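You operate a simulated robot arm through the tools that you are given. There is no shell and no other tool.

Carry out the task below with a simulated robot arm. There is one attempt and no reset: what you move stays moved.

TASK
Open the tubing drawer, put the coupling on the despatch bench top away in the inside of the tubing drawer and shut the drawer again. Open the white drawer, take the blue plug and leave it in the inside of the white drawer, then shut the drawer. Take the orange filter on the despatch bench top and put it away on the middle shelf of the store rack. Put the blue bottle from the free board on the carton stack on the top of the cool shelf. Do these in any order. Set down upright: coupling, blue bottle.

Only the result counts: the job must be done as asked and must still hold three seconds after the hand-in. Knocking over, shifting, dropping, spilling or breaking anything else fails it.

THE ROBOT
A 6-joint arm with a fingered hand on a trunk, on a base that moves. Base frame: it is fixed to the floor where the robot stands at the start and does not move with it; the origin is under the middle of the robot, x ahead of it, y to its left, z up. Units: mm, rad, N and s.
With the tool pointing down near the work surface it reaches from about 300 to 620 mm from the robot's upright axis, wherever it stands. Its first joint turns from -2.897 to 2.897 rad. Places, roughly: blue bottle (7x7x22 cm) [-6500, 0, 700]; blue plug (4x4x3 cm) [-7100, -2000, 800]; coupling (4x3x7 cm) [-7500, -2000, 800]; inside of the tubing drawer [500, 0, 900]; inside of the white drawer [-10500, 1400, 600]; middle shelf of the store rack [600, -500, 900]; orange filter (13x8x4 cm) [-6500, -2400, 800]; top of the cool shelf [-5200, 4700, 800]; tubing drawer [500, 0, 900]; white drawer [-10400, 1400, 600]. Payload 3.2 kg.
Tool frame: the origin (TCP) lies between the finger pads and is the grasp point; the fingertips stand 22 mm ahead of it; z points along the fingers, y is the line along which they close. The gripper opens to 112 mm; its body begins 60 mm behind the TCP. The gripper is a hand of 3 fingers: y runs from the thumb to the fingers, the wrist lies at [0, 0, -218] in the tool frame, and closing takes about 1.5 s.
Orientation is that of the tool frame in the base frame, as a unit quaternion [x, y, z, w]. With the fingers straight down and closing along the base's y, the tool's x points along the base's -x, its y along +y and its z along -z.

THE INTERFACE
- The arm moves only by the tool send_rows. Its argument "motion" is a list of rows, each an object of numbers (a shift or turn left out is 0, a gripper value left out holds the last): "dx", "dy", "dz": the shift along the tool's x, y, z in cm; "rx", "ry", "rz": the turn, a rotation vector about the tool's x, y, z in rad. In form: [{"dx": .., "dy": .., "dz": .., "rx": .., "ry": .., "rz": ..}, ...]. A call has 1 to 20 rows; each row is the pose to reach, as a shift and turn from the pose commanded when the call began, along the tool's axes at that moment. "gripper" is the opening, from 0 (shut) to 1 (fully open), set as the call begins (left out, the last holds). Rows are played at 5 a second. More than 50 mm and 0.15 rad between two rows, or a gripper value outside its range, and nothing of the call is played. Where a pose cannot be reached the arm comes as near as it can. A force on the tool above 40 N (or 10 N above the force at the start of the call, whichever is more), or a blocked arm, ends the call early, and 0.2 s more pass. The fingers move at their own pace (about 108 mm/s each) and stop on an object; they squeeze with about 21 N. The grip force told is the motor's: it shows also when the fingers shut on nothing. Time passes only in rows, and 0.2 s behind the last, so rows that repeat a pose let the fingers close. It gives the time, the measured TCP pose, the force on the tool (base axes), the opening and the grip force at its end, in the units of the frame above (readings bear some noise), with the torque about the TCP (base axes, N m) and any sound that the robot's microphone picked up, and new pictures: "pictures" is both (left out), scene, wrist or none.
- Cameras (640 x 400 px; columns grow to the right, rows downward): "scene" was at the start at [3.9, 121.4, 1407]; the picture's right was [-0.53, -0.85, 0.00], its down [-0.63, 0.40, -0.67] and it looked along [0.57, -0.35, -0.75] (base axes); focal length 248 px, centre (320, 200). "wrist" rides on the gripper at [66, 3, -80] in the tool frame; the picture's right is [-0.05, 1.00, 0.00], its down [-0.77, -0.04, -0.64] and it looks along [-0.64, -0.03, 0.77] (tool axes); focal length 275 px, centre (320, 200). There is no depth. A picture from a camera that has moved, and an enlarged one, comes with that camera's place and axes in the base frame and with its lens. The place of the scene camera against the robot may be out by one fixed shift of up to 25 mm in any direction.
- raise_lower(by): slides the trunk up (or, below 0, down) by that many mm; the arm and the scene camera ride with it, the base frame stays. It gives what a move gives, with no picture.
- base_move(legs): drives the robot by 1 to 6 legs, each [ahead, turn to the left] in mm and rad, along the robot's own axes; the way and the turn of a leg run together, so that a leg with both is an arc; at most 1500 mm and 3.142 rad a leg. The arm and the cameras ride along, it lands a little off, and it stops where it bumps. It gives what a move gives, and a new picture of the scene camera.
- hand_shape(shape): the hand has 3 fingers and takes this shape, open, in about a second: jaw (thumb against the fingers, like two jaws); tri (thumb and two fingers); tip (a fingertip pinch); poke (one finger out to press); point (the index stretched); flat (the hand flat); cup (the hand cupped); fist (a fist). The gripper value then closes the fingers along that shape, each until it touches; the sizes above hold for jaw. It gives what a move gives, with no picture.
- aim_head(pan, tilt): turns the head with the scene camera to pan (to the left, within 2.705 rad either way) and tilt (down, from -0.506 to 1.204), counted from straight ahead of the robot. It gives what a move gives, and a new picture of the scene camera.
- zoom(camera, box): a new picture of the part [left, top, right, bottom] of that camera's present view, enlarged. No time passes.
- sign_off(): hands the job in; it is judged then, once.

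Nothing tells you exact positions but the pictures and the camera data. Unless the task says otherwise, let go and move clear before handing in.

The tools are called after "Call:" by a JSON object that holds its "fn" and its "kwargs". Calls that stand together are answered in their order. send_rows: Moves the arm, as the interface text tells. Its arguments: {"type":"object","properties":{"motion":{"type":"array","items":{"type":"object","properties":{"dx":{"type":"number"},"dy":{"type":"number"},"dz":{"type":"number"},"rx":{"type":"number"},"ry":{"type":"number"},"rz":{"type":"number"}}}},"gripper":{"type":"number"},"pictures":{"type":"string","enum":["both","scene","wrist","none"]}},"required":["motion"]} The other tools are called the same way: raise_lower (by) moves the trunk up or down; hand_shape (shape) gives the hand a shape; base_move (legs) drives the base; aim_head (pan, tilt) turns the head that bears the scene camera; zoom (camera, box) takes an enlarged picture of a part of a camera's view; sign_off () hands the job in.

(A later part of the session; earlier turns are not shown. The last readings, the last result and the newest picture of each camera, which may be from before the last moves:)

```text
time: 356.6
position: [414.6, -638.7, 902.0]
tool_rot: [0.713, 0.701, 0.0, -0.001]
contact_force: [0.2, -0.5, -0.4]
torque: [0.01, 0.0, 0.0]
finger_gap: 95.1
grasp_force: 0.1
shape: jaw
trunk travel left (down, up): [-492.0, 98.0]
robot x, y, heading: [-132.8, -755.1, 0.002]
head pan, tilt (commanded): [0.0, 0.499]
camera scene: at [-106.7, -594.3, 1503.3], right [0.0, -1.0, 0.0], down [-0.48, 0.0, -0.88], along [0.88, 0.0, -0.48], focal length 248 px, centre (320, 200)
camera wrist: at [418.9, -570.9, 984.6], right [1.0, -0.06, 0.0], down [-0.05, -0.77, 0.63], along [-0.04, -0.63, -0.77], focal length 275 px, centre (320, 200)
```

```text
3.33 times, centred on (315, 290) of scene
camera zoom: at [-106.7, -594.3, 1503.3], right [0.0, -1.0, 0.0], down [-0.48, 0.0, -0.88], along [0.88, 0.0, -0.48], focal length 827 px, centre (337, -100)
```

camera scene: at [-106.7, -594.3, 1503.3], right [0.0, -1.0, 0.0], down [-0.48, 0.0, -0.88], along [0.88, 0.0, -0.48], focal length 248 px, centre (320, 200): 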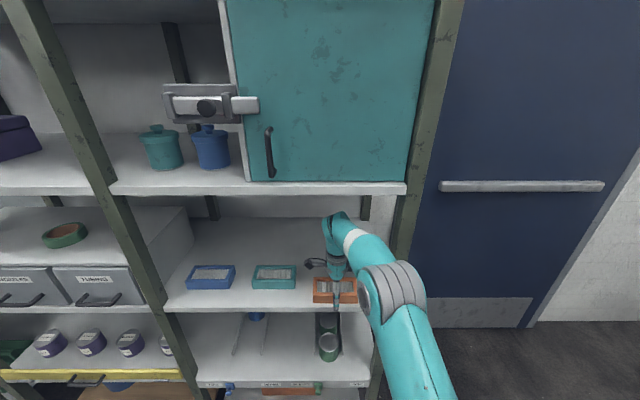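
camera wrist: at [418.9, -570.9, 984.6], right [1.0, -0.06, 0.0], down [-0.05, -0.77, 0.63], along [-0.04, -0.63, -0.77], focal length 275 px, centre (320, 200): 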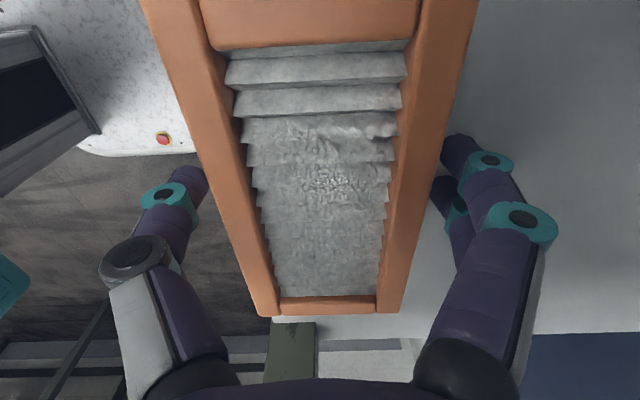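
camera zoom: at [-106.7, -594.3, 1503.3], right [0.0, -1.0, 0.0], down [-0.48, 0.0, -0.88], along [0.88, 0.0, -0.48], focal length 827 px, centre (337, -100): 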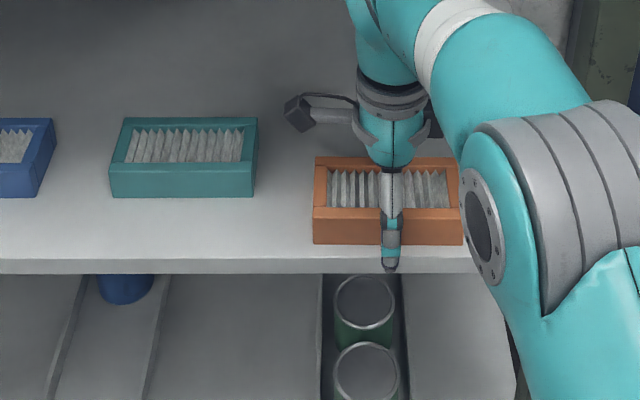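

The filter sits on the middle shelf. I raise 45 mm and withdraw.

Call:
{"fn": "send_rows", "kwargs": {"motion": [{"dz": -1.2}, {"dz": -2.4}, {"dz": -3.6}, {"dz": -4.5}, {"dz": -4.5, "dy": -2}, {"dz": -4.5, "dy": -5}, {"dz": -4.5, "dy": -9}, {"dz": -4.5, "dy": -13}, {"dz": -4.5, "dy": -17}, {"dz": -4.5, "dy": -20}, {"dz": -4.5, "dy": -20}]}}

Call:
{"fn": "zoom", "kwargs": {"camera": "scene", "box": [160, 180, 420, 370]}}

```text
time: 359.0
position: [213.1, -635.8, 948.5]
tool_rot: [0.713, 0.701, 0.0, -0.001]
contact_force: [0.6, -0.1, 0.7]
torque: [0.02, 0.01, 0.0]
finger_gap: 95.1
grasp_force: 0.0
shape: jaw
trunk travel left (down, up): [-492.0, 98.0]
robot x, y, heading: [-134.9, -757.8, -0.005]
head pan, tilt (commanded): [0.0, 0.499]
camera scene: at [-106.7, -594.3, 1503.3], right [0.0, -1.0, 0.0], down [-0.48, 0.0, -0.88], along [0.88, 0.0, -0.48], focal length 248 px, centre (320, 200)
camera wrist: at [217.6, -568.0, 1030.0], right [1.0, -0.06, 0.0], down [-0.05, -0.77, 0.63], along [-0.04, -0.63, -0.77], focal length 275 px, centre (320, 200)
```

scene: 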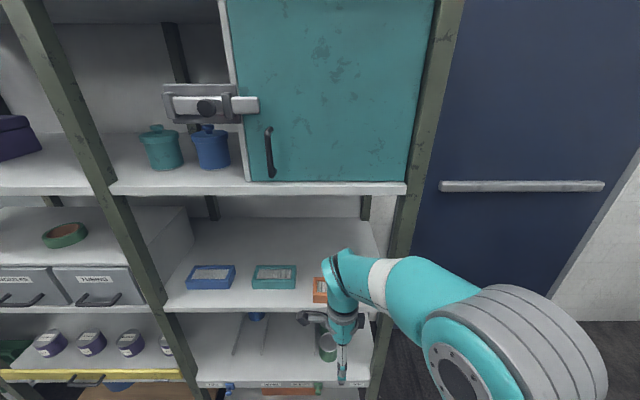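
wrist: 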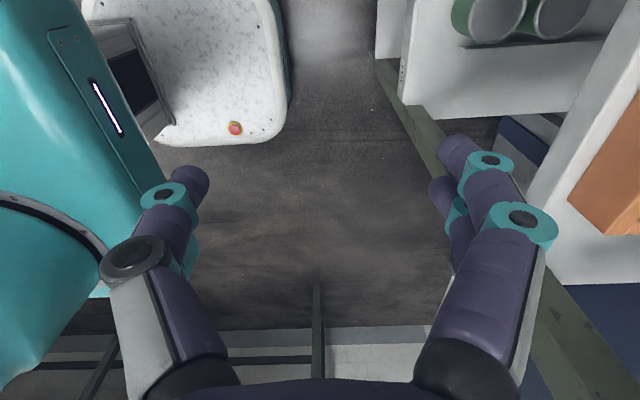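

```text
2.11 times, centred on (290, 275) of scene
camera zoom: at [-106.7, -594.3, 1503.3], right [0.0, -1.0, 0.0], down [-0.48, 0.0, -0.88], along [0.88, 0.0, -0.48], focal length 522 px, centre (383, 42)
```

zoom: 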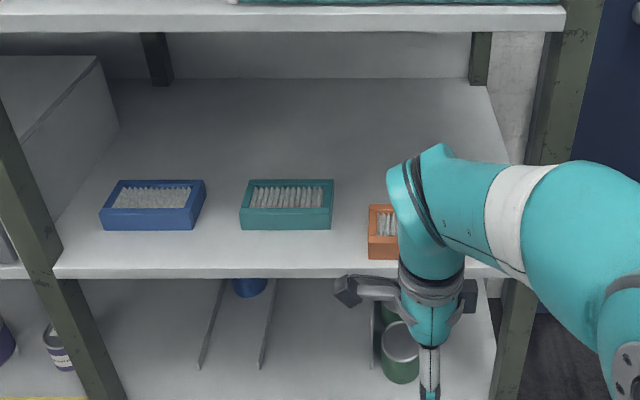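

The orange filter is placed. Next I head back down the aisle toward the carton stack for the blue bottle.

Call:
{"fn": "base_move", "kwargs": {"legs": [[-350, 0], [0, -1.571], [570, 0], [0, -1.571]]}}

Call:
{"fn": "send_rows", "kwargs": {"motion": [{"rz": -0.14}, {"rz": -0.28}, {"rz": -0.42}, {"rz": -0.56}, {"rz": -0.7}, {"rz": -0.84}, {"rz": -0.98}, {"rz": -1.12}, {"rz": -1.26}, {"rz": -1.4}, {"rz": -1.54}, {"rz": -1.54}], "pictures": "none"}}

```text
time: 371.8
position: [-842.5, -1444.0, 947.5]
tool_rot: [-0.692, 0.722, 0.0, -0.001]
contact_force: [1.0, 1.0, 0.2]
torque: [0.04, 0.0, 0.04]
finger_gap: 95.0
grasp_force: 0.0
shape: jaw
trunk travel left (down, up): [-492.0, 98.0]
robot x, y, heading: [-491.2, -1329.6, 3.113]
head pan, tilt (commanded): [0.0, 0.499]
camera scene: at [-529.1, -1498.6, 1503.3], right [0.03, 1.0, 0.0], down [0.48, -0.01, -0.88], along [-0.88, 0.02, -0.48], focal length 248 px, centre (320, 200)
```

scene: 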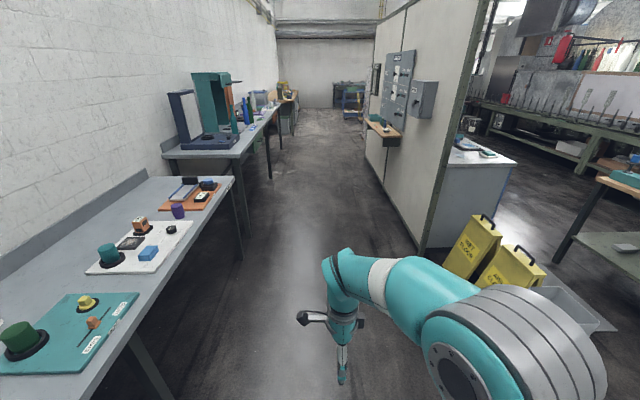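

```text
time: 374.4
position: [-842.5, -1443.9, 948.8]
tool_rot: [0.999, -0.035, 0.0, 0.001]
contact_force: [0.1, 0.0, -0.4]
torque: [0.02, -0.01, 0.03]
finger_gap: 94.8
grasp_force: 0.0
shape: jaw
trunk travel left (down, up): [-492.0, 98.0]
robot x, y, heading: [-491.6, -1330.1, 3.113]
head pan, tilt (commanded): [0.0, 0.499]
```

Call:
{"fn": "base_move", "kwargs": {"legs": [[0, 0.03], [1500, 0], [1500, 0], [1500, 0]]}}

Call:
{"fn": "aim_head", "kwargs": {"pan": -0.6, "tilt": 0.3}}

```text
time: 396.1
position: [-5318.6, -1420.9, 948.2]
tool_rot: [1.0, -0.023, 0.0, 0.0]
contact_force: [-0.3, 0.2, 0.5]
torque: [0.0, 0.0, 0.02]
finger_gap: 95.4
grasp_force: 0.0
shape: jaw
trunk travel left (down, up): [-492.0, 98.0]
robot x, y, heading: [-4970.0, -1301.9, 3.14]
head pan, tilt (commanded): [0.0, 0.499]
camera scene: at [-5004.0, -1467.5, 1503.3], right [0.0, 1.0, 0.0], down [0.48, 0.0, -0.88], along [-0.88, 0.0, -0.48], focal length 248 px, centre (320, 200)
```

scene: 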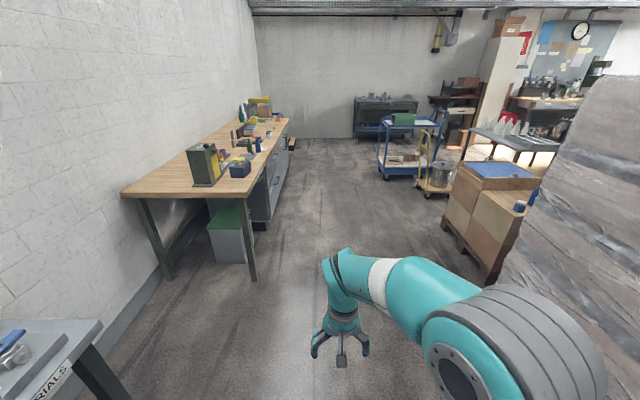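

```text
time: 397.1
position: [-5318.8, -1420.9, 948.6]
tool_rot: [1.0, -0.023, 0.0, 0.0]
contact_force: [-1.3, 0.7, -0.8]
torque: [0.02, 0.01, -0.02]
finger_gap: 95.0
grasp_force: 0.0
shape: jaw
trunk travel left (down, up): [-492.0, 98.0]
robot x, y, heading: [-4972.0, -1296.8, 3.144]
head pan, tilt (commanded): [-0.6, 0.3]
camera scene: at [-4989.9, -1414.8, 1521.7], right [0.57, 0.82, 0.0], down [0.24, -0.17, -0.96], along [-0.79, 0.54, -0.3], focal length 248 px, centre (320, 200)
```

scene: 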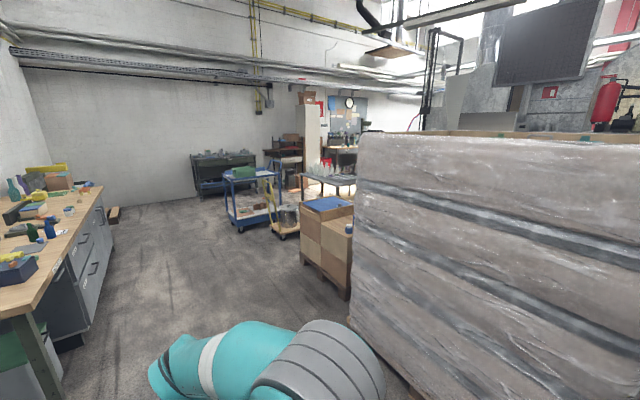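

The brown carton stack stands beyond the wrapped pallet. I drive on to look at it from the side.

Call:
{"fn": "base_move", "kwargs": {"legs": [[1450, 0]]}}

Call:
{"fn": "aim_head", "kwargs": {"pan": -1.4, "tilt": 0.5}}

```text
time: 404.6
position: [-6816.2, -1396.7, 948.5]
tool_rot: [0.999, -0.033, 0.0, 0.001]
contact_force: [0.3, 0.0, 0.1]
torque: [0.0, 0.03, -0.01]
finger_gap: 94.7
grasp_force: 0.0
shape: jaw
trunk travel left (down, up): [-492.0, 98.0]
robot x, y, heading: [-6465.2, -1282.3, 3.119]
head pan, tilt (commanded): [-0.6, 0.3]
camera scene: at [-6487.1, -1397.5, 1521.7], right [0.58, 0.81, 0.0], down [0.24, -0.17, -0.96], along [-0.78, 0.56, -0.3], focal length 248 px, centre (320, 200)
```

scene: 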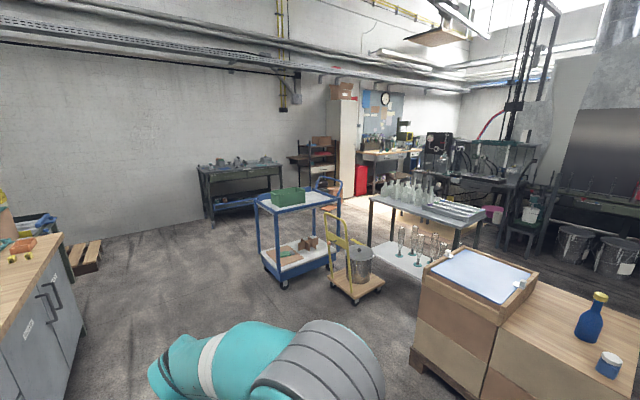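

```text
time: 405.7
position: [-6814.4, -1396.3, 947.8]
tool_rot: [0.999, -0.033, 0.0, 0.001]
contact_force: [0.6, 0.0, -1.0]
torque: [0.04, -0.03, 0.01]
finger_gap: 94.9
grasp_force: 0.0
shape: jaw
trunk travel left (down, up): [-492.0, 98.0]
robot x, y, heading: [-6464.7, -1283.3, 3.125]
head pan, tilt (commanded): [-1.4, 0.499]
camera scene: at [-6424.7, -1362.0, 1503.3], right [0.99, 0.15, 0.0], down [0.07, -0.47, -0.88], along [-0.13, 0.87, -0.48], focal length 248 px, centre (320, 200)
```

scene: 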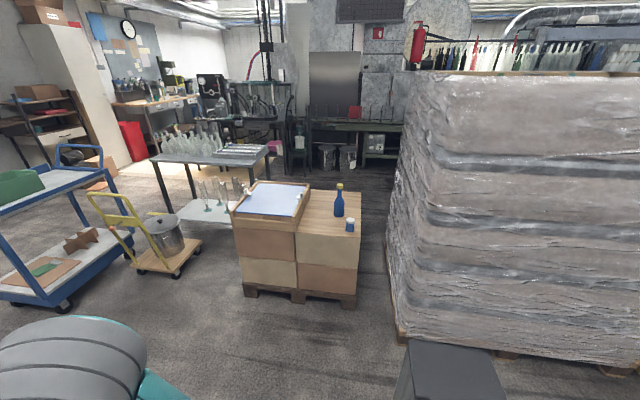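

Call:
{"fn": "zoom", "kwargs": {"camera": "scene", "box": [220, 160, 400, 310]}}

```text
2.67 times, centred on (310, 235) of scene
camera zoom: at [-6424.7, -1362.0, 1503.3], right [0.99, 0.15, 0.0], down [0.07, -0.47, -0.88], along [-0.13, 0.87, -0.48], focal length 662 px, centre (347, 107)
```

zoom: 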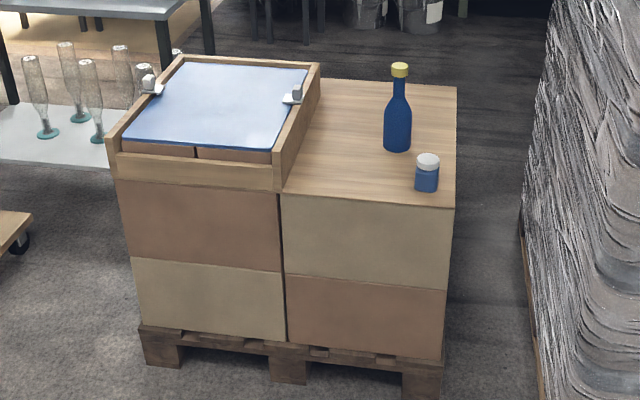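

The blue bottle (yellow cap) stands on the bare board at about (-6508,35), base z≈610, with a small jar in front-right of it. I turn to face the stack and drive up.

Call:
{"fn": "base_move", "kwargs": {"legs": [[0, -1.554], [770, 0]]}}

Call:
{"fn": "aim_head", "kwargs": {"pan": 0.0, "tilt": 0.7}}

Call:
{"fn": "send_rows", "kwargs": {"motion": [{"dz": 0}], "pictures": "wrist"}}

```text
time: 413.6
position: [-6575.3, -170.5, 949.0]
tool_rot: [-0.686, 0.727, 0.001, 0.0]
contact_force: [-0.6, 0.6, 0.2]
torque: [0.01, -0.02, -0.01]
finger_gap: 95.0
grasp_force: 0.2
shape: jaw
trunk travel left (down, up): [-492.0, 98.0]
robot x, y, heading: [-6457.9, -520.0, 1.558]
head pan, tilt (commanded): [-1.4, 0.499]
camera scene: at [-6536.3, -566.0, 1503.3], right [0.16, -0.99, 0.0], down [-0.47, -0.08, -0.88], along [0.87, 0.14, -0.48], focal length 248 px, centre (320, 200)
```

scene: 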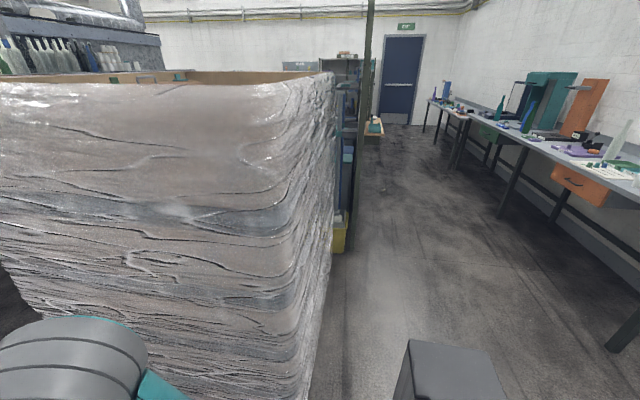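

```text
time: 415.1
position: [-6575.2, -170.7, 948.7]
tool_rot: [-0.687, 0.727, 0.001, -0.001]
contact_force: [0.5, 0.6, -0.1]
torque: [-0.03, 0.01, 0.0]
finger_gap: 95.1
grasp_force: 0.0
shape: jaw
trunk travel left (down, up): [-492.0, 98.0]
robot x, y, heading: [-6461.0, -517.7, 1.561]
head pan, tilt (commanded): [0.0, 0.7]
camera scene: at [-6625.1, -495.7, 1485.6], right [1.0, -0.01, 0.0], down [-0.01, -0.64, -0.77], along [0.01, 0.76, -0.64], focal length 248 px, centre (320, 200)
```

scene: 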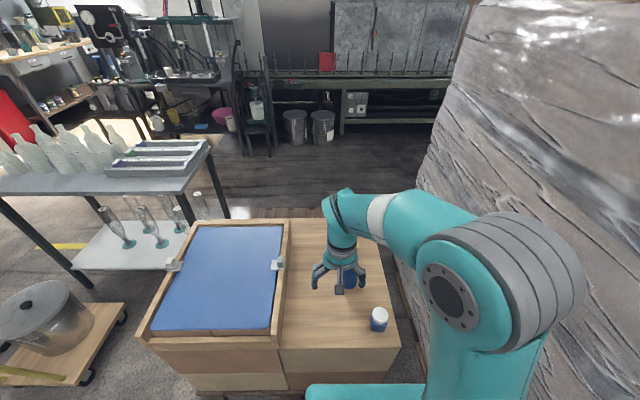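

```text
time: 415.5
position: [-6575.7, -170.1, 948.6]
tool_rot: [-0.687, 0.727, 0.0, -0.001]
contact_force: [-0.2, 0.6, 0.0]
torque: [0.0, -0.01, -0.01]
finger_gap: 95.2
grasp_force: 0.1
shape: jaw
trunk travel left (down, up): [-492.0, 98.0]
robot x, y, heading: [-6455.6, -522.3, 1.557]
head pan, tilt (commanded): [0.0, 0.7]
camera wrist: at [-6581.3, -234.4, 1030.4], right [-0.99, 0.1, 0.0], down [0.08, 0.77, 0.64], along [0.06, 0.63, -0.77], focal length 275 px, centre (320, 200)
```

wrist: 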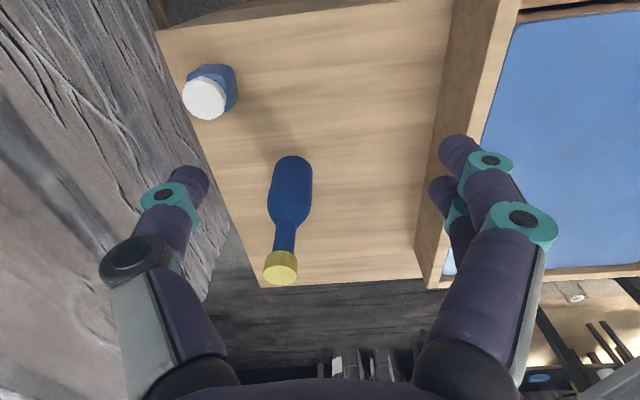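

Bottle confirmed at (-6506,33), top ≈831. I move above it.

Call:
{"fn": "send_rows", "kwargs": {"motion": [{"dx": -4.0, "dy": -1.2}, {"dx": -8.0, "dy": -2.4}, {"dx": -12.0, "dy": -3.6}, {"dx": -16.0, "dy": -4.8}, {"dx": -19.5, "dy": -5.6}, {"dx": -20.7, "dy": -5.8}, {"dx": -20.7, "dy": -5.8}]}}

```text
time: 417.1
position: [-6507.7, 32.6, 949.2]
tool_rot: [-0.687, 0.727, 0.0, -0.002]
contact_force: [-0.1, -1.3, -0.1]
torque: [-0.06, 0.01, 0.02]
finger_gap: 94.8
grasp_force: 0.0
shape: jaw
trunk travel left (down, up): [-492.0, 98.0]
robot x, y, heading: [-6458.4, -516.0, 1.559]
head pan, tilt (commanded): [0.0, 0.7]
camera scene: at [-6625.1, -495.7, 1485.6], right [1.0, -0.01, 0.0], down [-0.01, -0.64, -0.77], along [0.01, 0.76, -0.64], focal length 248 px, centre (320, 200)
camera wrist: at [-6512.7, -31.9, 1030.7], right [-0.99, 0.1, 0.0], down [0.08, 0.77, 0.64], along [0.06, 0.63, -0.77], focal length 275 px, centre (320, 200)
```

scene: 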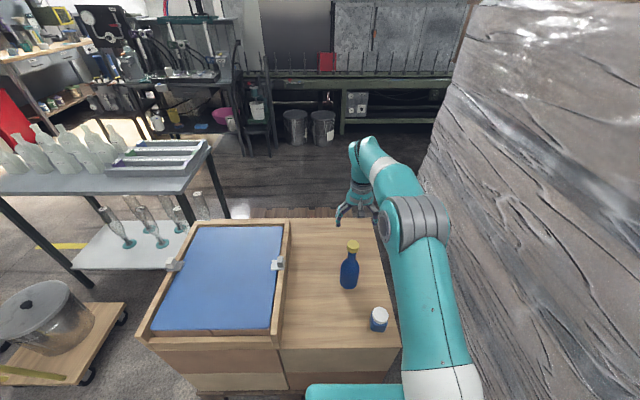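
wrist: 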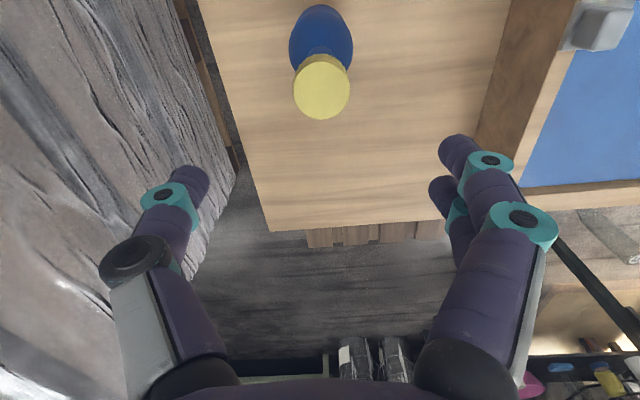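

Call:
{"fn": "send_rows", "kwargs": {"motion": [{"dx": 0.45, "dz": 2.0}, {"dx": 0.45, "dz": 5.5}, {"dx": 0.45, "dz": 9.0}, {"dx": 0.45, "dz": 11.0}, {"dx": 0.45, "dz": 11.0}]}}

```text
time: 418.3
position: [-6506.0, 28.5, 840.6]
tool_rot: [-0.688, 0.726, 0.001, 0.0]
contact_force: [-0.3, 0.5, -0.4]
torque: [0.0, -0.01, 0.01]
finger_gap: 95.0
grasp_force: 0.1
shape: jaw
trunk travel left (down, up): [-492.0, 98.0]
robot x, y, heading: [-6453.7, -519.1, 1.557]
head pan, tilt (commanded): [0.0, 0.7]
camera scene: at [-6625.1, -495.6, 1485.6], right [1.0, -0.01, 0.0], down [-0.01, -0.64, -0.76], along [0.01, 0.76, -0.64], focal length 248 px, centre (320, 200)
camera wrist: at [-6511.4, -35.6, 921.8], right [-0.99, 0.1, 0.0], down [0.08, 0.77, 0.64], along [0.06, 0.63, -0.77], focal length 275 px, centre (320, 200)
```

scene: 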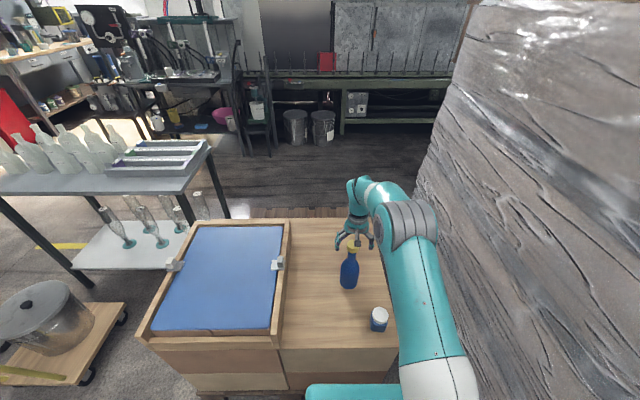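
wrist: 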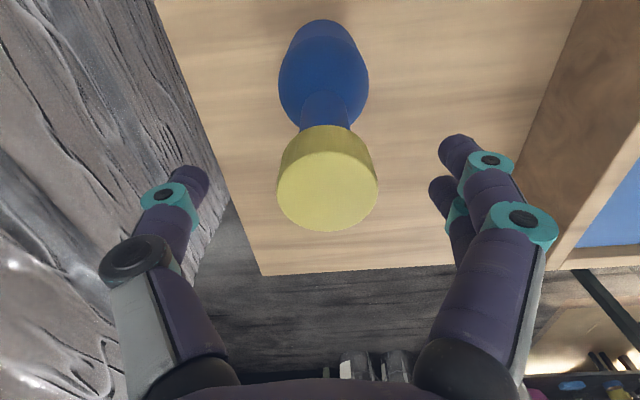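

Call:
{"fn": "send_rows", "kwargs": {"motion": [{"dx": -0.3, "dy": 0.05, "dz": 2.0}, {"dx": -0.3, "dy": 0.05, "dz": 4.0}, {"dx": -0.3, "dy": 0.05, "dz": 5.4}, {"dx": -0.3, "dy": 0.05, "dz": 5.4}], "pictures": "wrist"}}

Call:
{"fn": "send_rows", "kwargs": {"motion": [{"dz": 0}, {"dz": 0}, {"dz": 0}, {"dz": 0}, {"dz": 0}, {"dz": 0}, {"dz": 0}], "gripper": 0}}

```text
time: 419.3
position: [-6506.0, 31.4, 784.8]
tool_rot: [-0.686, 0.727, 0.0, -0.001]
contact_force: [0.1, -0.5, 0.1]
torque: [0.01, 0.0, 0.01]
finger_gap: 94.9
grasp_force: 0.1
shape: jaw
trunk travel left (down, up): [-492.0, 98.0]
robot x, y, heading: [-6458.6, -519.5, 1.559]
head pan, tilt (commanded): [0.0, 0.7]
camera wrist: at [-6511.7, -32.6, 866.4], right [-0.99, 0.1, 0.0], down [0.08, 0.77, 0.64], along [0.06, 0.63, -0.77], focal length 275 px, centre (320, 200)
```

wrist: 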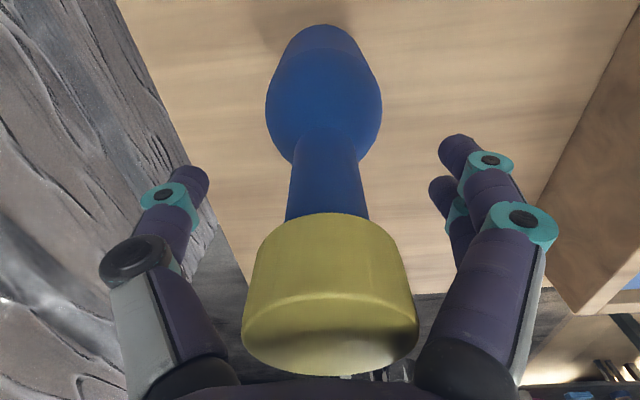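

```text
time: 420.9
position: [-6505.7, 31.4, 784.6]
tool_rot: [-0.687, 0.726, 0.0, 0.0]
contact_force: [0.1, 0.3, 0.5]
torque: [0.01, 0.01, -0.05]
finger_gap: 17.8
grasp_force: 20.6
shape: jaw
trunk travel left (down, up): [-492.0, 98.0]
robot x, y, heading: [-6460.0, -522.2, 1.559]
head pan, tilt (commanded): [0.0, 0.7]
camera scene: at [-6625.1, -495.4, 1485.6], right [1.0, -0.01, 0.0], down [-0.01, -0.64, -0.76], along [0.01, 0.76, -0.64], focal length 248 px, centre (320, 200)
camera wrist: at [-6511.7, -32.4, 866.5], right [-0.99, 0.1, 0.0], down [0.08, 0.77, 0.64], along [0.06, 0.63, -0.77], focal length 275 px, centre (320, 200)
```

scene: 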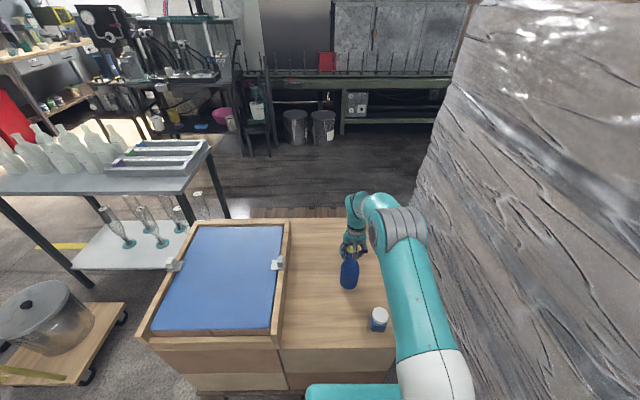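
wrist: 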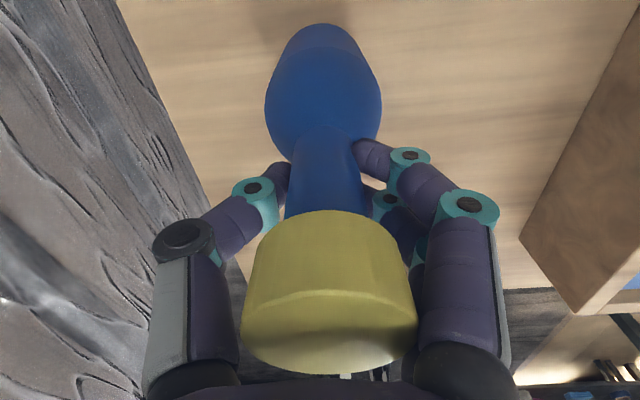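

Gripped by the neck under the cap. I lift and retract.

Call:
{"fn": "send_rows", "kwargs": {"motion": [{"dz": -1.0}, {"dz": -4.0}, {"dz": -8.0}, {"dz": -12.0}, {"dz": -16.0}, {"dz": -18.0}, {"dz": -18.0, "dx": 4}, {"dz": -18.0, "dx": 8}, {"dz": -18.0, "dx": 12}, {"dz": -18.0, "dx": 16}, {"dz": -18.0, "dx": 19}, {"dz": -18.0, "dx": 19}]}}

```text
time: 423.5
position: [-6516.6, -159.2, 963.5]
tool_rot: [-0.687, 0.726, 0.001, -0.001]
contact_force: [0.4, 0.5, -3.3]
torque: [0.02, 0.0, 0.0]
finger_gap: 17.5
grasp_force: 21.2
shape: jaw
trunk travel left (down, up): [-492.0, 98.0]
robot x, y, heading: [-6460.2, -519.7, 1.56]
head pan, tilt (commanded): [0.0, 0.7]
camera scene: at [-6625.2, -495.4, 1485.6], right [1.0, -0.01, 0.0], down [-0.01, -0.64, -0.76], along [0.01, 0.76, -0.64], focal length 248 px, centre (320, 200)
camera wrist: at [-6522.0, -223.1, 1045.4], right [-0.99, 0.1, 0.0], down [0.08, 0.77, 0.64], along [0.06, 0.63, -0.77], focal length 275 px, centre (320, 200)
```

scene: 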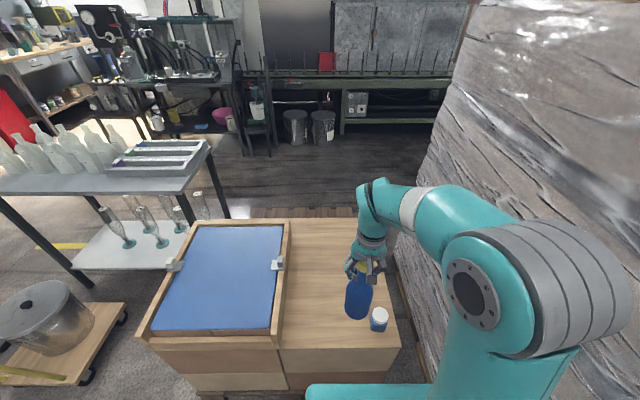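
wrist: 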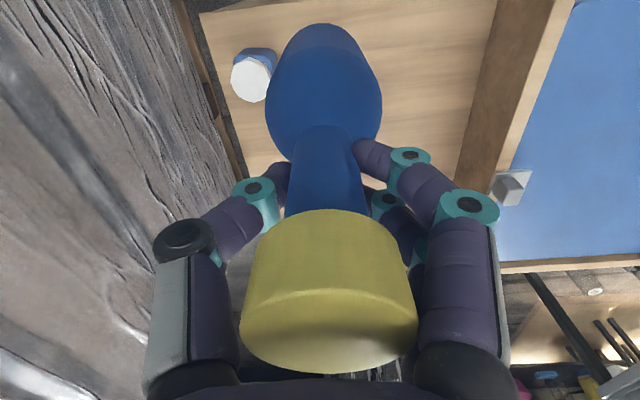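

The bottle is held. I back off and look around for a route to the cool shelf at about (-5200,4700).

Call:
{"fn": "base_move", "kwargs": {"legs": [[-350, 0]]}}

Call:
{"fn": "aim_head", "kwargs": {"pan": 0.5, "tilt": 0.15}}

Call:
{"fn": "aim_head", "kwargs": {"pan": -0.3, "tilt": 0.1}}

```text
time: 425.8
position: [-6520.3, -510.7, 963.4]
tool_rot: [-0.687, 0.727, 0.001, -0.001]
contact_force: [-0.3, -0.2, -3.5]
torque: [-0.01, -0.04, 0.01]
finger_gap: 17.6
grasp_force: 20.7
shape: jaw
trunk travel left (down, up): [-492.0, 98.0]
robot x, y, heading: [-6461.3, -870.5, 1.557]
head pan, tilt (commanded): [0.0, 0.7]
camera scene: at [-6629.6, -846.8, 1485.6], right [1.0, -0.01, 0.0], down [-0.01, -0.64, -0.77], along [0.01, 0.77, -0.64], focal length 248 px, centre (320, 200)
```

scene: 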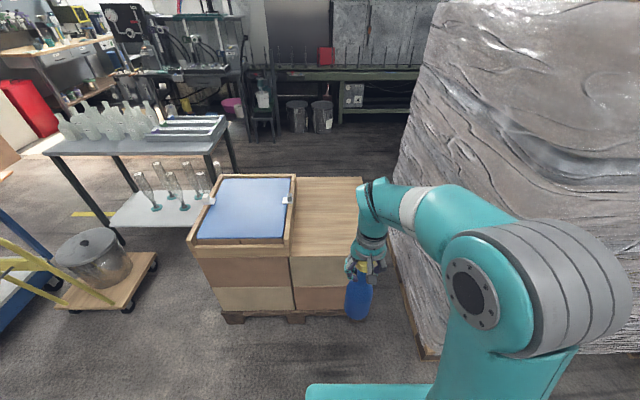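

```text
time: 426.8
position: [-6519.6, -508.7, 963.3]
tool_rot: [-0.686, 0.727, -0.001, -0.001]
contact_force: [-1.0, 0.0, -4.0]
torque: [0.01, -0.01, 0.01]
finger_gap: 17.4
grasp_force: 21.0
shape: jaw
trunk travel left (down, up): [-492.0, 98.0]
robot x, y, heading: [-6463.7, -869.1, 1.556]
head pan, tilt (commanded): [0.499, 0.15]
camera scene: at [-6673.9, -849.2, 1535.6], right [0.88, 0.47, 0.0], down [0.07, -0.13, -0.99], along [-0.46, 0.87, -0.15], focal length 248 px, centre (320, 200)
```

scene: 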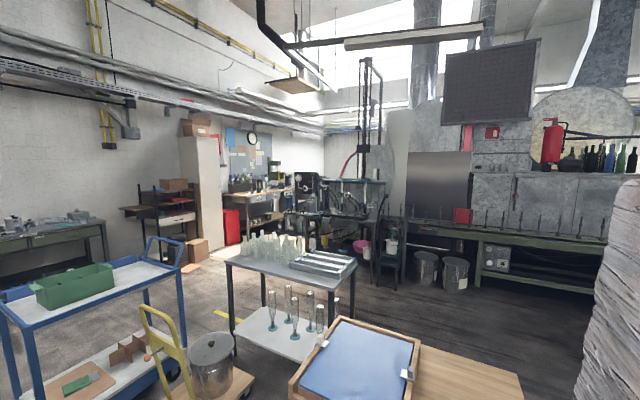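

```text
time: 427.9
position: [-6520.4, -510.5, 964.6]
tool_rot: [-0.686, 0.727, 0.0, 0.0]
contact_force: [-0.3, 0.4, -3.8]
torque: [0.03, -0.03, 0.0]
finger_gap: 17.4
grasp_force: 21.3
shape: jaw
trunk travel left (down, up): [-492.0, 98.0]
robot x, y, heading: [-6458.6, -870.1, 1.559]
head pan, tilt (commanded): [-0.3, 0.099]
camera scene: at [-6602.4, -843.7, 1540.4], right [0.95, -0.31, 0.0], down [-0.03, -0.09, -0.99], along [0.31, 0.95, -0.1], focal length 248 px, centre (320, 200)
```

scene: 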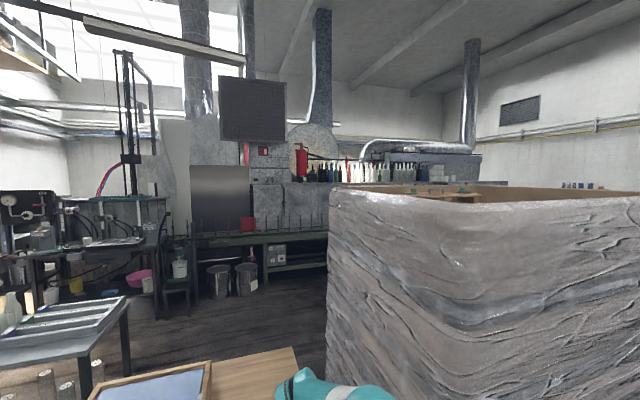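

Looks like the way round the furnace could be on the west side, past the white-drawer rack. I drive west and look.

Call:
{"fn": "base_move", "kwargs": {"legs": [[0, 1.65], [1500, 0], [1400, 0], [0, -1.64]]}}

Call:
{"fn": "aim_head", "kwargs": {"pan": 0.0, "tilt": 0.2}}

Call:
{"fn": "aim_head", "kwargs": {"pan": 0.8, "tilt": 0.3}}

```text
time: 450.1
position: [-9437.7, -768.0, 964.3]
tool_rot: [-0.698, 0.716, 0.0, -0.001]
contact_force: [-0.2, -0.4, -4.6]
torque: [0.02, -0.02, 0.01]
finger_gap: 17.4
grasp_force: 21.0
shape: jaw
trunk travel left (down, up): [-492.0, 98.0]
robot x, y, heading: [-9368.4, -1132.2, 1.59]
head pan, tilt (commanded): [-0.3, 0.099]
camera scene: at [-9510.9, -1105.1, 1540.4], right [0.96, -0.28, 0.0], down [-0.03, -0.1, -0.99], along [0.28, 0.96, -0.1], focal length 248 px, centre (320, 200)
```

scene: 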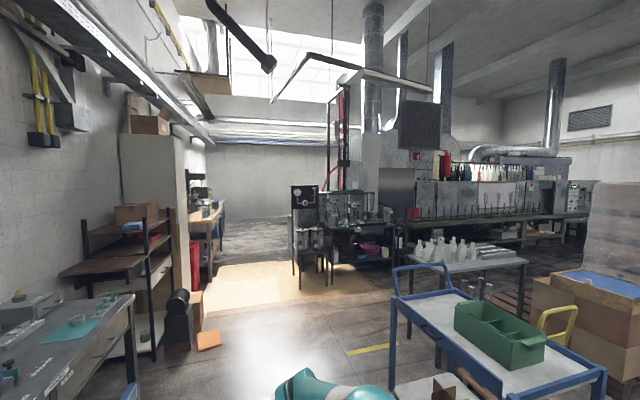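

```text
time: 450.9
position: [-9438.5, -768.6, 963.3]
tool_rot: [-0.697, 0.717, 0.0, -0.002]
contact_force: [0.5, 0.4, -3.6]
torque: [0.0, -0.02, -0.02]
finger_gap: 17.5
grasp_force: 20.9
shape: jaw
trunk travel left (down, up): [-492.0, 98.0]
robot x, y, heading: [-9368.9, -1127.3, 1.587]
head pan, tilt (commanded): [0.0, 0.201]
camera scene: at [-9538.2, -1100.4, 1531.0], right [1.0, 0.02, 0.0], down [0.0, -0.2, -0.98], along [-0.02, 0.98, -0.2], focal length 248 px, centre (320, 200)
```

scene: 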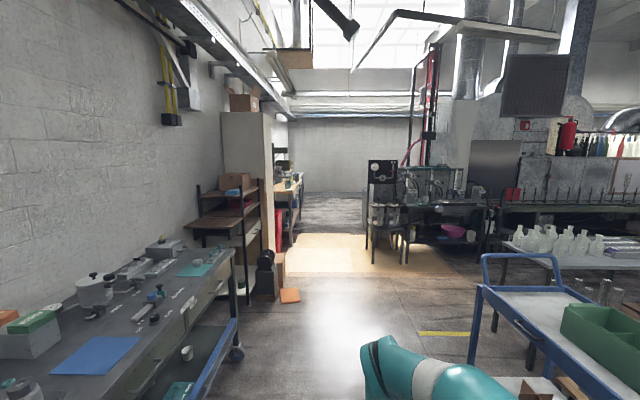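

```text
time: 452.0
position: [-9438.3, -769.0, 963.4]
tool_rot: [-0.697, 0.717, 0.0, 0.0]
contact_force: [0.0, -0.8, -3.6]
torque: [0.03, 0.0, -0.01]
finger_gap: 17.6
grasp_force: 20.6
shape: jaw
trunk travel left (down, up): [-492.0, 98.0]
robot x, y, heading: [-9366.8, -1128.2, 1.586]
head pan, tilt (commanded): [0.799, 0.3]
camera scene: at [-9604.7, -1129.5, 1521.7], right [0.69, 0.73, 0.0], down [0.22, -0.2, -0.96], along [-0.7, 0.65, -0.3], focal length 248 px, centre (320, 200)
```

scene: 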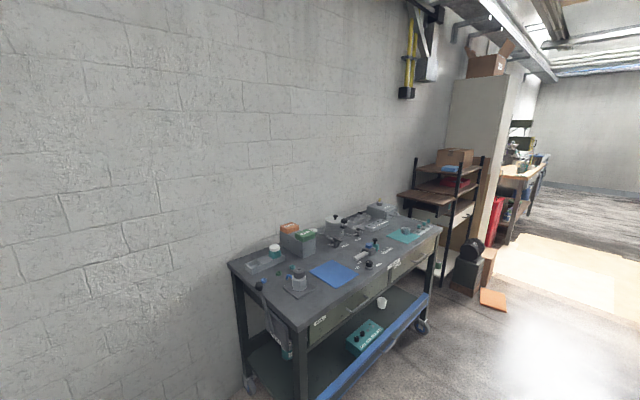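

The passage north between the torch bench and the desk line is open. The white drawer is on the dark rack at left. I drive north through.

Call:
{"fn": "base_move", "kwargs": {"legs": [[1500, 0], [1500, 0], [1400, 0]]}}

Call:
{"fn": "aim_head", "kwargs": {"pan": 0.0, "tilt": 0.2}}

Call:
{"fn": "aim_head", "kwargs": {"pan": -1.0, "tilt": 0.2}}

```text
time: 473.0
position: [-9552.4, 3614.7, 963.1]
tool_rot: [-0.7, 0.714, 0.0, -0.001]
contact_force: [-0.4, -0.2, -3.8]
torque: [0.03, -0.02, -0.04]
finger_gap: 17.4
grasp_force: 20.7
shape: jaw
trunk travel left (down, up): [-492.0, 98.0]
robot x, y, heading: [-9480.3, 3256.8, 1.595]
head pan, tilt (commanded): [0.799, 0.3]
camera scene: at [-9716.8, 3253.5, 1521.7], right [0.68, 0.73, 0.0], down [0.22, -0.2, -0.96], along [-0.7, 0.65, -0.3], focal length 248 px, centre (320, 200)
```

scene: 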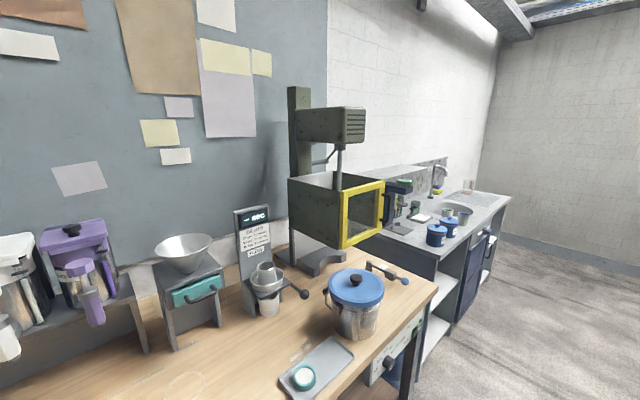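

```text
time: 474.1
position: [-9551.9, 3615.4, 962.6]
tool_rot: [-0.699, 0.715, 0.0, -0.001]
contact_force: [1.1, -0.3, -3.9]
torque: [0.01, 0.0, 0.02]
finger_gap: 17.5
grasp_force: 21.4
shape: jaw
trunk travel left (down, up): [-492.0, 98.0]
robot x, y, heading: [-9482.0, 3253.7, 1.592]
head pan, tilt (commanded): [0.0, 0.201]
camera scene: at [-9650.6, 3283.0, 1531.0], right [1.0, 0.02, 0.0], down [0.0, -0.2, -0.98], along [-0.02, 0.98, -0.2], focal length 248 px, centre (320, 200)
```

scene: 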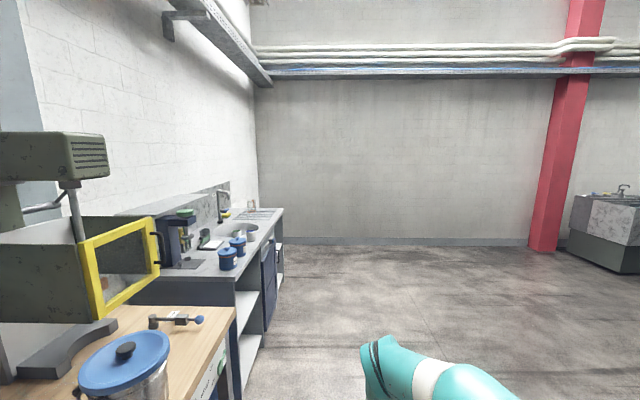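

```text
time: 475.4
position: [-9552.1, 3614.7, 963.6]
tool_rot: [-0.7, 0.715, 0.001, -0.001]
contact_force: [0.1, 0.0, -4.6]
torque: [0.03, -0.03, 0.05]
finger_gap: 17.4
grasp_force: 20.9
shape: jaw
trunk travel left (down, up): [-492.0, 98.0]
robot x, y, heading: [-9480.2, 3258.1, 1.594]
head pan, tilt (commanded): [-1.0, 0.201]
camera scene: at [-9571.2, 3242.0, 1531.0], right [0.56, -0.83, 0.0], down [-0.17, -0.11, -0.98], along [0.81, 0.55, -0.2], focal length 248 px, centre (320, 200)
```

scene: 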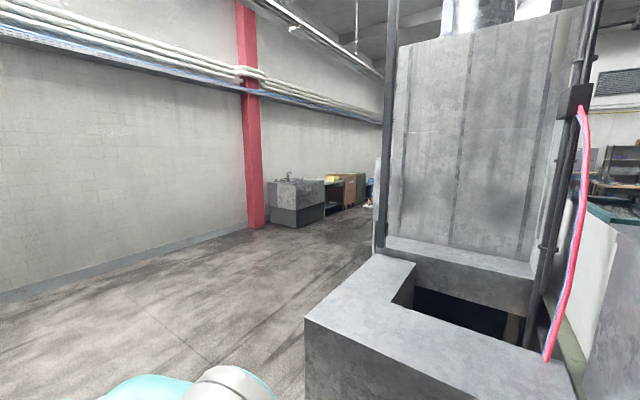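

Behind the furnace the hall opens to the north. I go on to y≈4750 and look east.

Call:
{"fn": "base_move", "kwargs": {"legs": [[1500, -0.02], [0, -1.57]]}}

Call:
{"fn": "aim_head", "kwargs": {"pan": 0.0, "tilt": 0.25}}

```text
time: 486.6
position: [-9157.9, 4832.1, 963.8]
tool_rot: [0.001, 1.0, 0.001, -0.001]
contact_force: [0.1, 0.4, -3.5]
torque: [-0.02, -0.03, 0.0]
finger_gap: 17.5
grasp_force: 21.1
shape: jaw
trunk travel left (down, up): [-492.0, 98.0]
robot x, y, heading: [-9516.8, 4754.3, 0.042]
head pan, tilt (commanded): [-1.0, 0.201]
camera scene: at [-9530.9, 4837.8, 1531.0], right [-0.82, -0.58, 0.0], down [-0.12, 0.16, -0.98], along [0.56, -0.8, -0.2], focal length 248 px, centre (320, 200)
```

scene: 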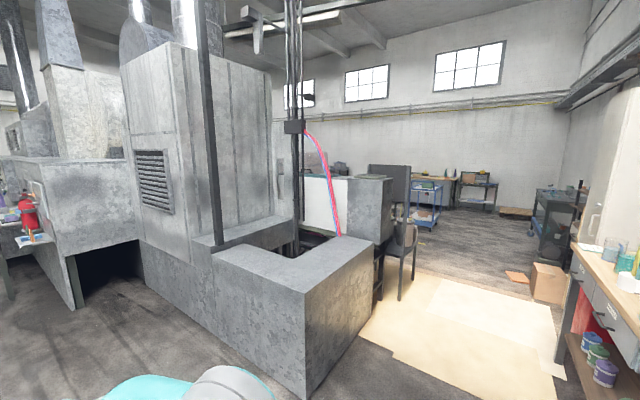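

```text
time: 487.9
position: [-9157.6, 4832.3, 963.0]
tool_rot: [0.001, 1.0, 0.001, -0.001]
contact_force: [-0.2, -0.5, -3.6]
torque: [-0.02, 0.02, -0.04]
finger_gap: 17.3
grasp_force: 20.8
shape: jaw
trunk travel left (down, up): [-492.0, 98.0]
robot x, y, heading: [-9514.1, 4756.6, 0.05]
head pan, tilt (commanded): [0.0, 0.25]
camera scene: at [-9491.4, 4918.0, 1526.4], right [0.04, -1.0, 0.0], down [-0.25, -0.01, -0.97], along [0.97, 0.04, -0.25], focal length 248 px, centre (320, 200)
```

scene: 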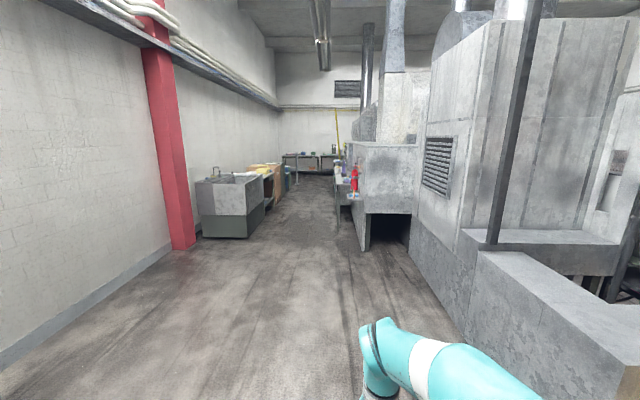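

The cool shelf appears as the stand at the furnace's back side near (-5200,4700). I drive closer along the corridor.

Call:
{"fn": "base_move", "kwargs": {"legs": [[0, 0.13], [1500, 0], [1500, 0], [300, 0], [0, -0.18]]}}

Call:
{"fn": "aim_head", "kwargs": {"pan": -0.5, "tilt": 0.35}}

```text
time: 505.1
position: [-5941.8, 5457.0, 963.4]
tool_rot: [0.01, 1.0, 0.001, 0.0]
contact_force: [0.5, -0.1, -4.0]
torque: [-0.03, 0.0, 0.0]
finger_gap: 17.5
grasp_force: 20.8
shape: jaw
trunk travel left (down, up): [-492.0, 98.0]
robot x, y, heading: [-6305.1, 5381.7, 0.026]
head pan, tilt (commanded): [0.0, 0.25]
camera scene: at [-6273.8, 5547.9, 1526.4], right [0.03, -1.0, 0.0], down [-0.25, -0.01, -0.97], along [0.97, 0.02, -0.25], focal length 248 px, centre (320, 200)
```

scene: 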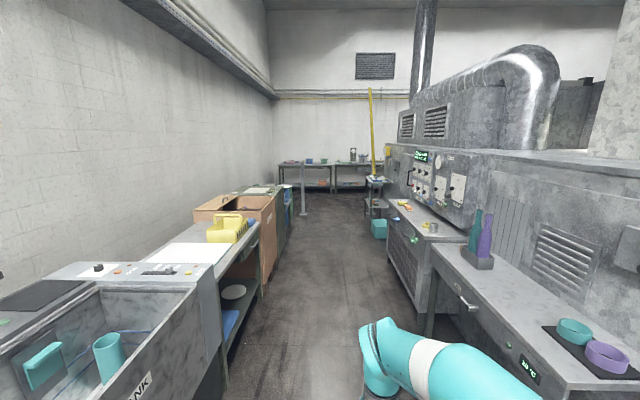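

```text
time: 506.1
position: [-5941.3, 5455.9, 963.1]
tool_rot: [0.01, 1.0, 0.001, -0.001]
contact_force: [0.0, 0.0, -3.6]
torque: [0.01, 0.0, -0.01]
finger_gap: 17.4
grasp_force: 20.9
shape: jaw
trunk travel left (down, up): [-492.0, 98.0]
robot x, y, heading: [-6302.6, 5382.0, 0.025]
head pan, tilt (commanded): [-0.499, 0.351]
camera scene: at [-6284.4, 5503.3, 1517.0], right [-0.46, -0.89, 0.0], down [-0.31, 0.16, -0.94], along [0.84, -0.43, -0.34], focal length 248 px, centre (320, 200)
```

scene: 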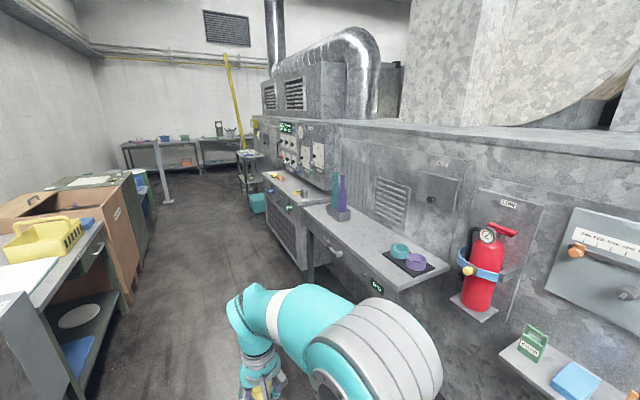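

Call:
{"fn": "zoom", "kwargs": {"camera": "scene", "box": [280, 150, 480, 310]}}

```text
2.50 times, centred on (380, 230) of scene
camera zoom: at [-6284.4, 5503.3, 1517.0], right [-0.46, -0.89, 0.0], down [-0.31, 0.16, -0.94], along [0.84, -0.43, -0.34], focal length 620 px, centre (170, 125)
```

zoom: 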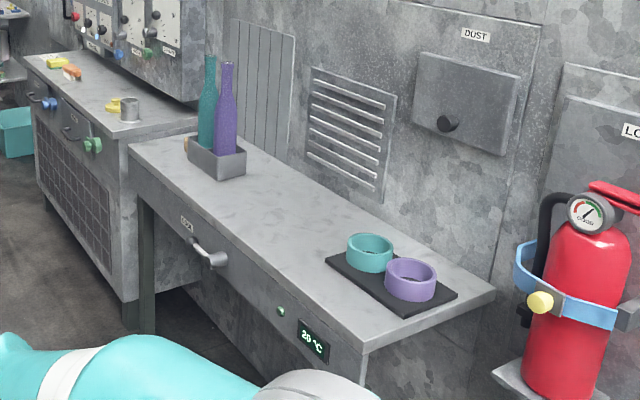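

This is the COOL table (z≈800), with free room between the bowls mat and the bottle tray: I'll set the bottle at about (-5220,4690). I drive there, turn to face it and raise the trunk.

Call:
{"fn": "base_move", "kwargs": {"legs": [[1030, 0], [0, -1.596]]}}

Call:
{"fn": "raise_lower", "kwargs": {"by": 90}}

Call:
{"fn": "aim_head", "kwargs": {"pan": 0.0, "tilt": 0.6}}

```text
time: 515.4
position: [-5213.6, 5043.4, 962.6]
tool_rot: [0.737, 0.675, 0.001, 0.001]
contact_force: [0.8, -0.2, -4.6]
torque: [-0.02, 0.02, -0.01]
finger_gap: 17.4
grasp_force: 21.1
shape: jaw
trunk travel left (down, up): [-492.0, 98.0]
robot x, y, heading: [-5258.4, 5407.5, -1.612]
head pan, tilt (commanded): [-0.499, 0.351]
camera scene: at [-5144.2, 5377.1, 1517.0], right [-0.86, 0.52, 0.0], down [0.18, 0.29, -0.94], along [-0.48, -0.8, -0.34], focal length 248 px, centre (320, 200)
```

scene: 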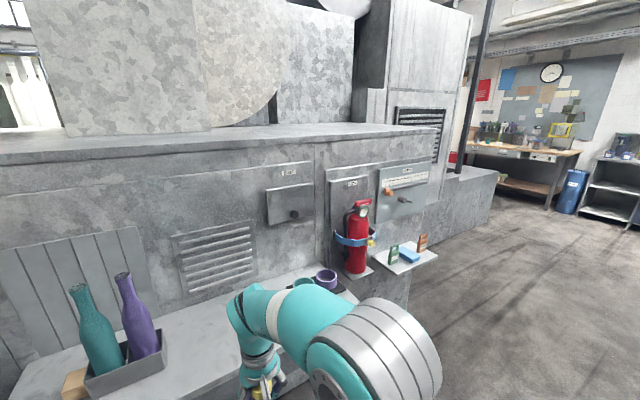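

```text
time: 516.6
position: [-5213.7, 5043.2, 1053.7]
tool_rot: [0.737, 0.676, 0.002, 0.001]
contact_force: [1.1, 0.7, -3.2]
torque: [0.03, 0.03, 0.01]
finger_gap: 17.4
grasp_force: 21.0
shape: jaw
trunk travel left (down, up): [-582.0, 8.0]
robot x, y, heading: [-5260.2, 5404.4, -1.614]
head pan, tilt (commanded): [-0.499, 0.351]
```

```text
time: 517.6
position: [-5214.7, 5043.9, 1053.9]
tool_rot: [0.737, 0.676, 0.001, 0.0]
contact_force: [-0.5, -1.3, -4.2]
torque: [-0.03, 0.01, -0.01]
finger_gap: 17.4
grasp_force: 21.3
shape: jaw
trunk travel left (down, up): [-582.0, 8.0]
robot x, y, heading: [-5263.2, 5409.9, -1.617]
head pan, tilt (commanded): [0.0, 0.6]
camera scene: at [-5100.0, 5368.6, 1584.3], right [-1.0, 0.04, 0.0], down [0.02, 0.56, -0.83], along [-0.04, -0.82, -0.56], focal length 248 px, centre (320, 200)
```

scene: 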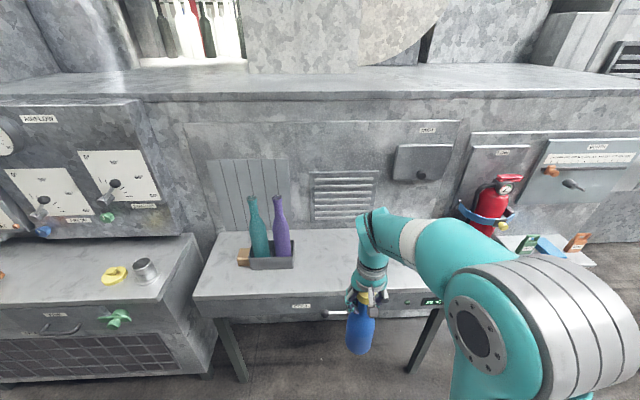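

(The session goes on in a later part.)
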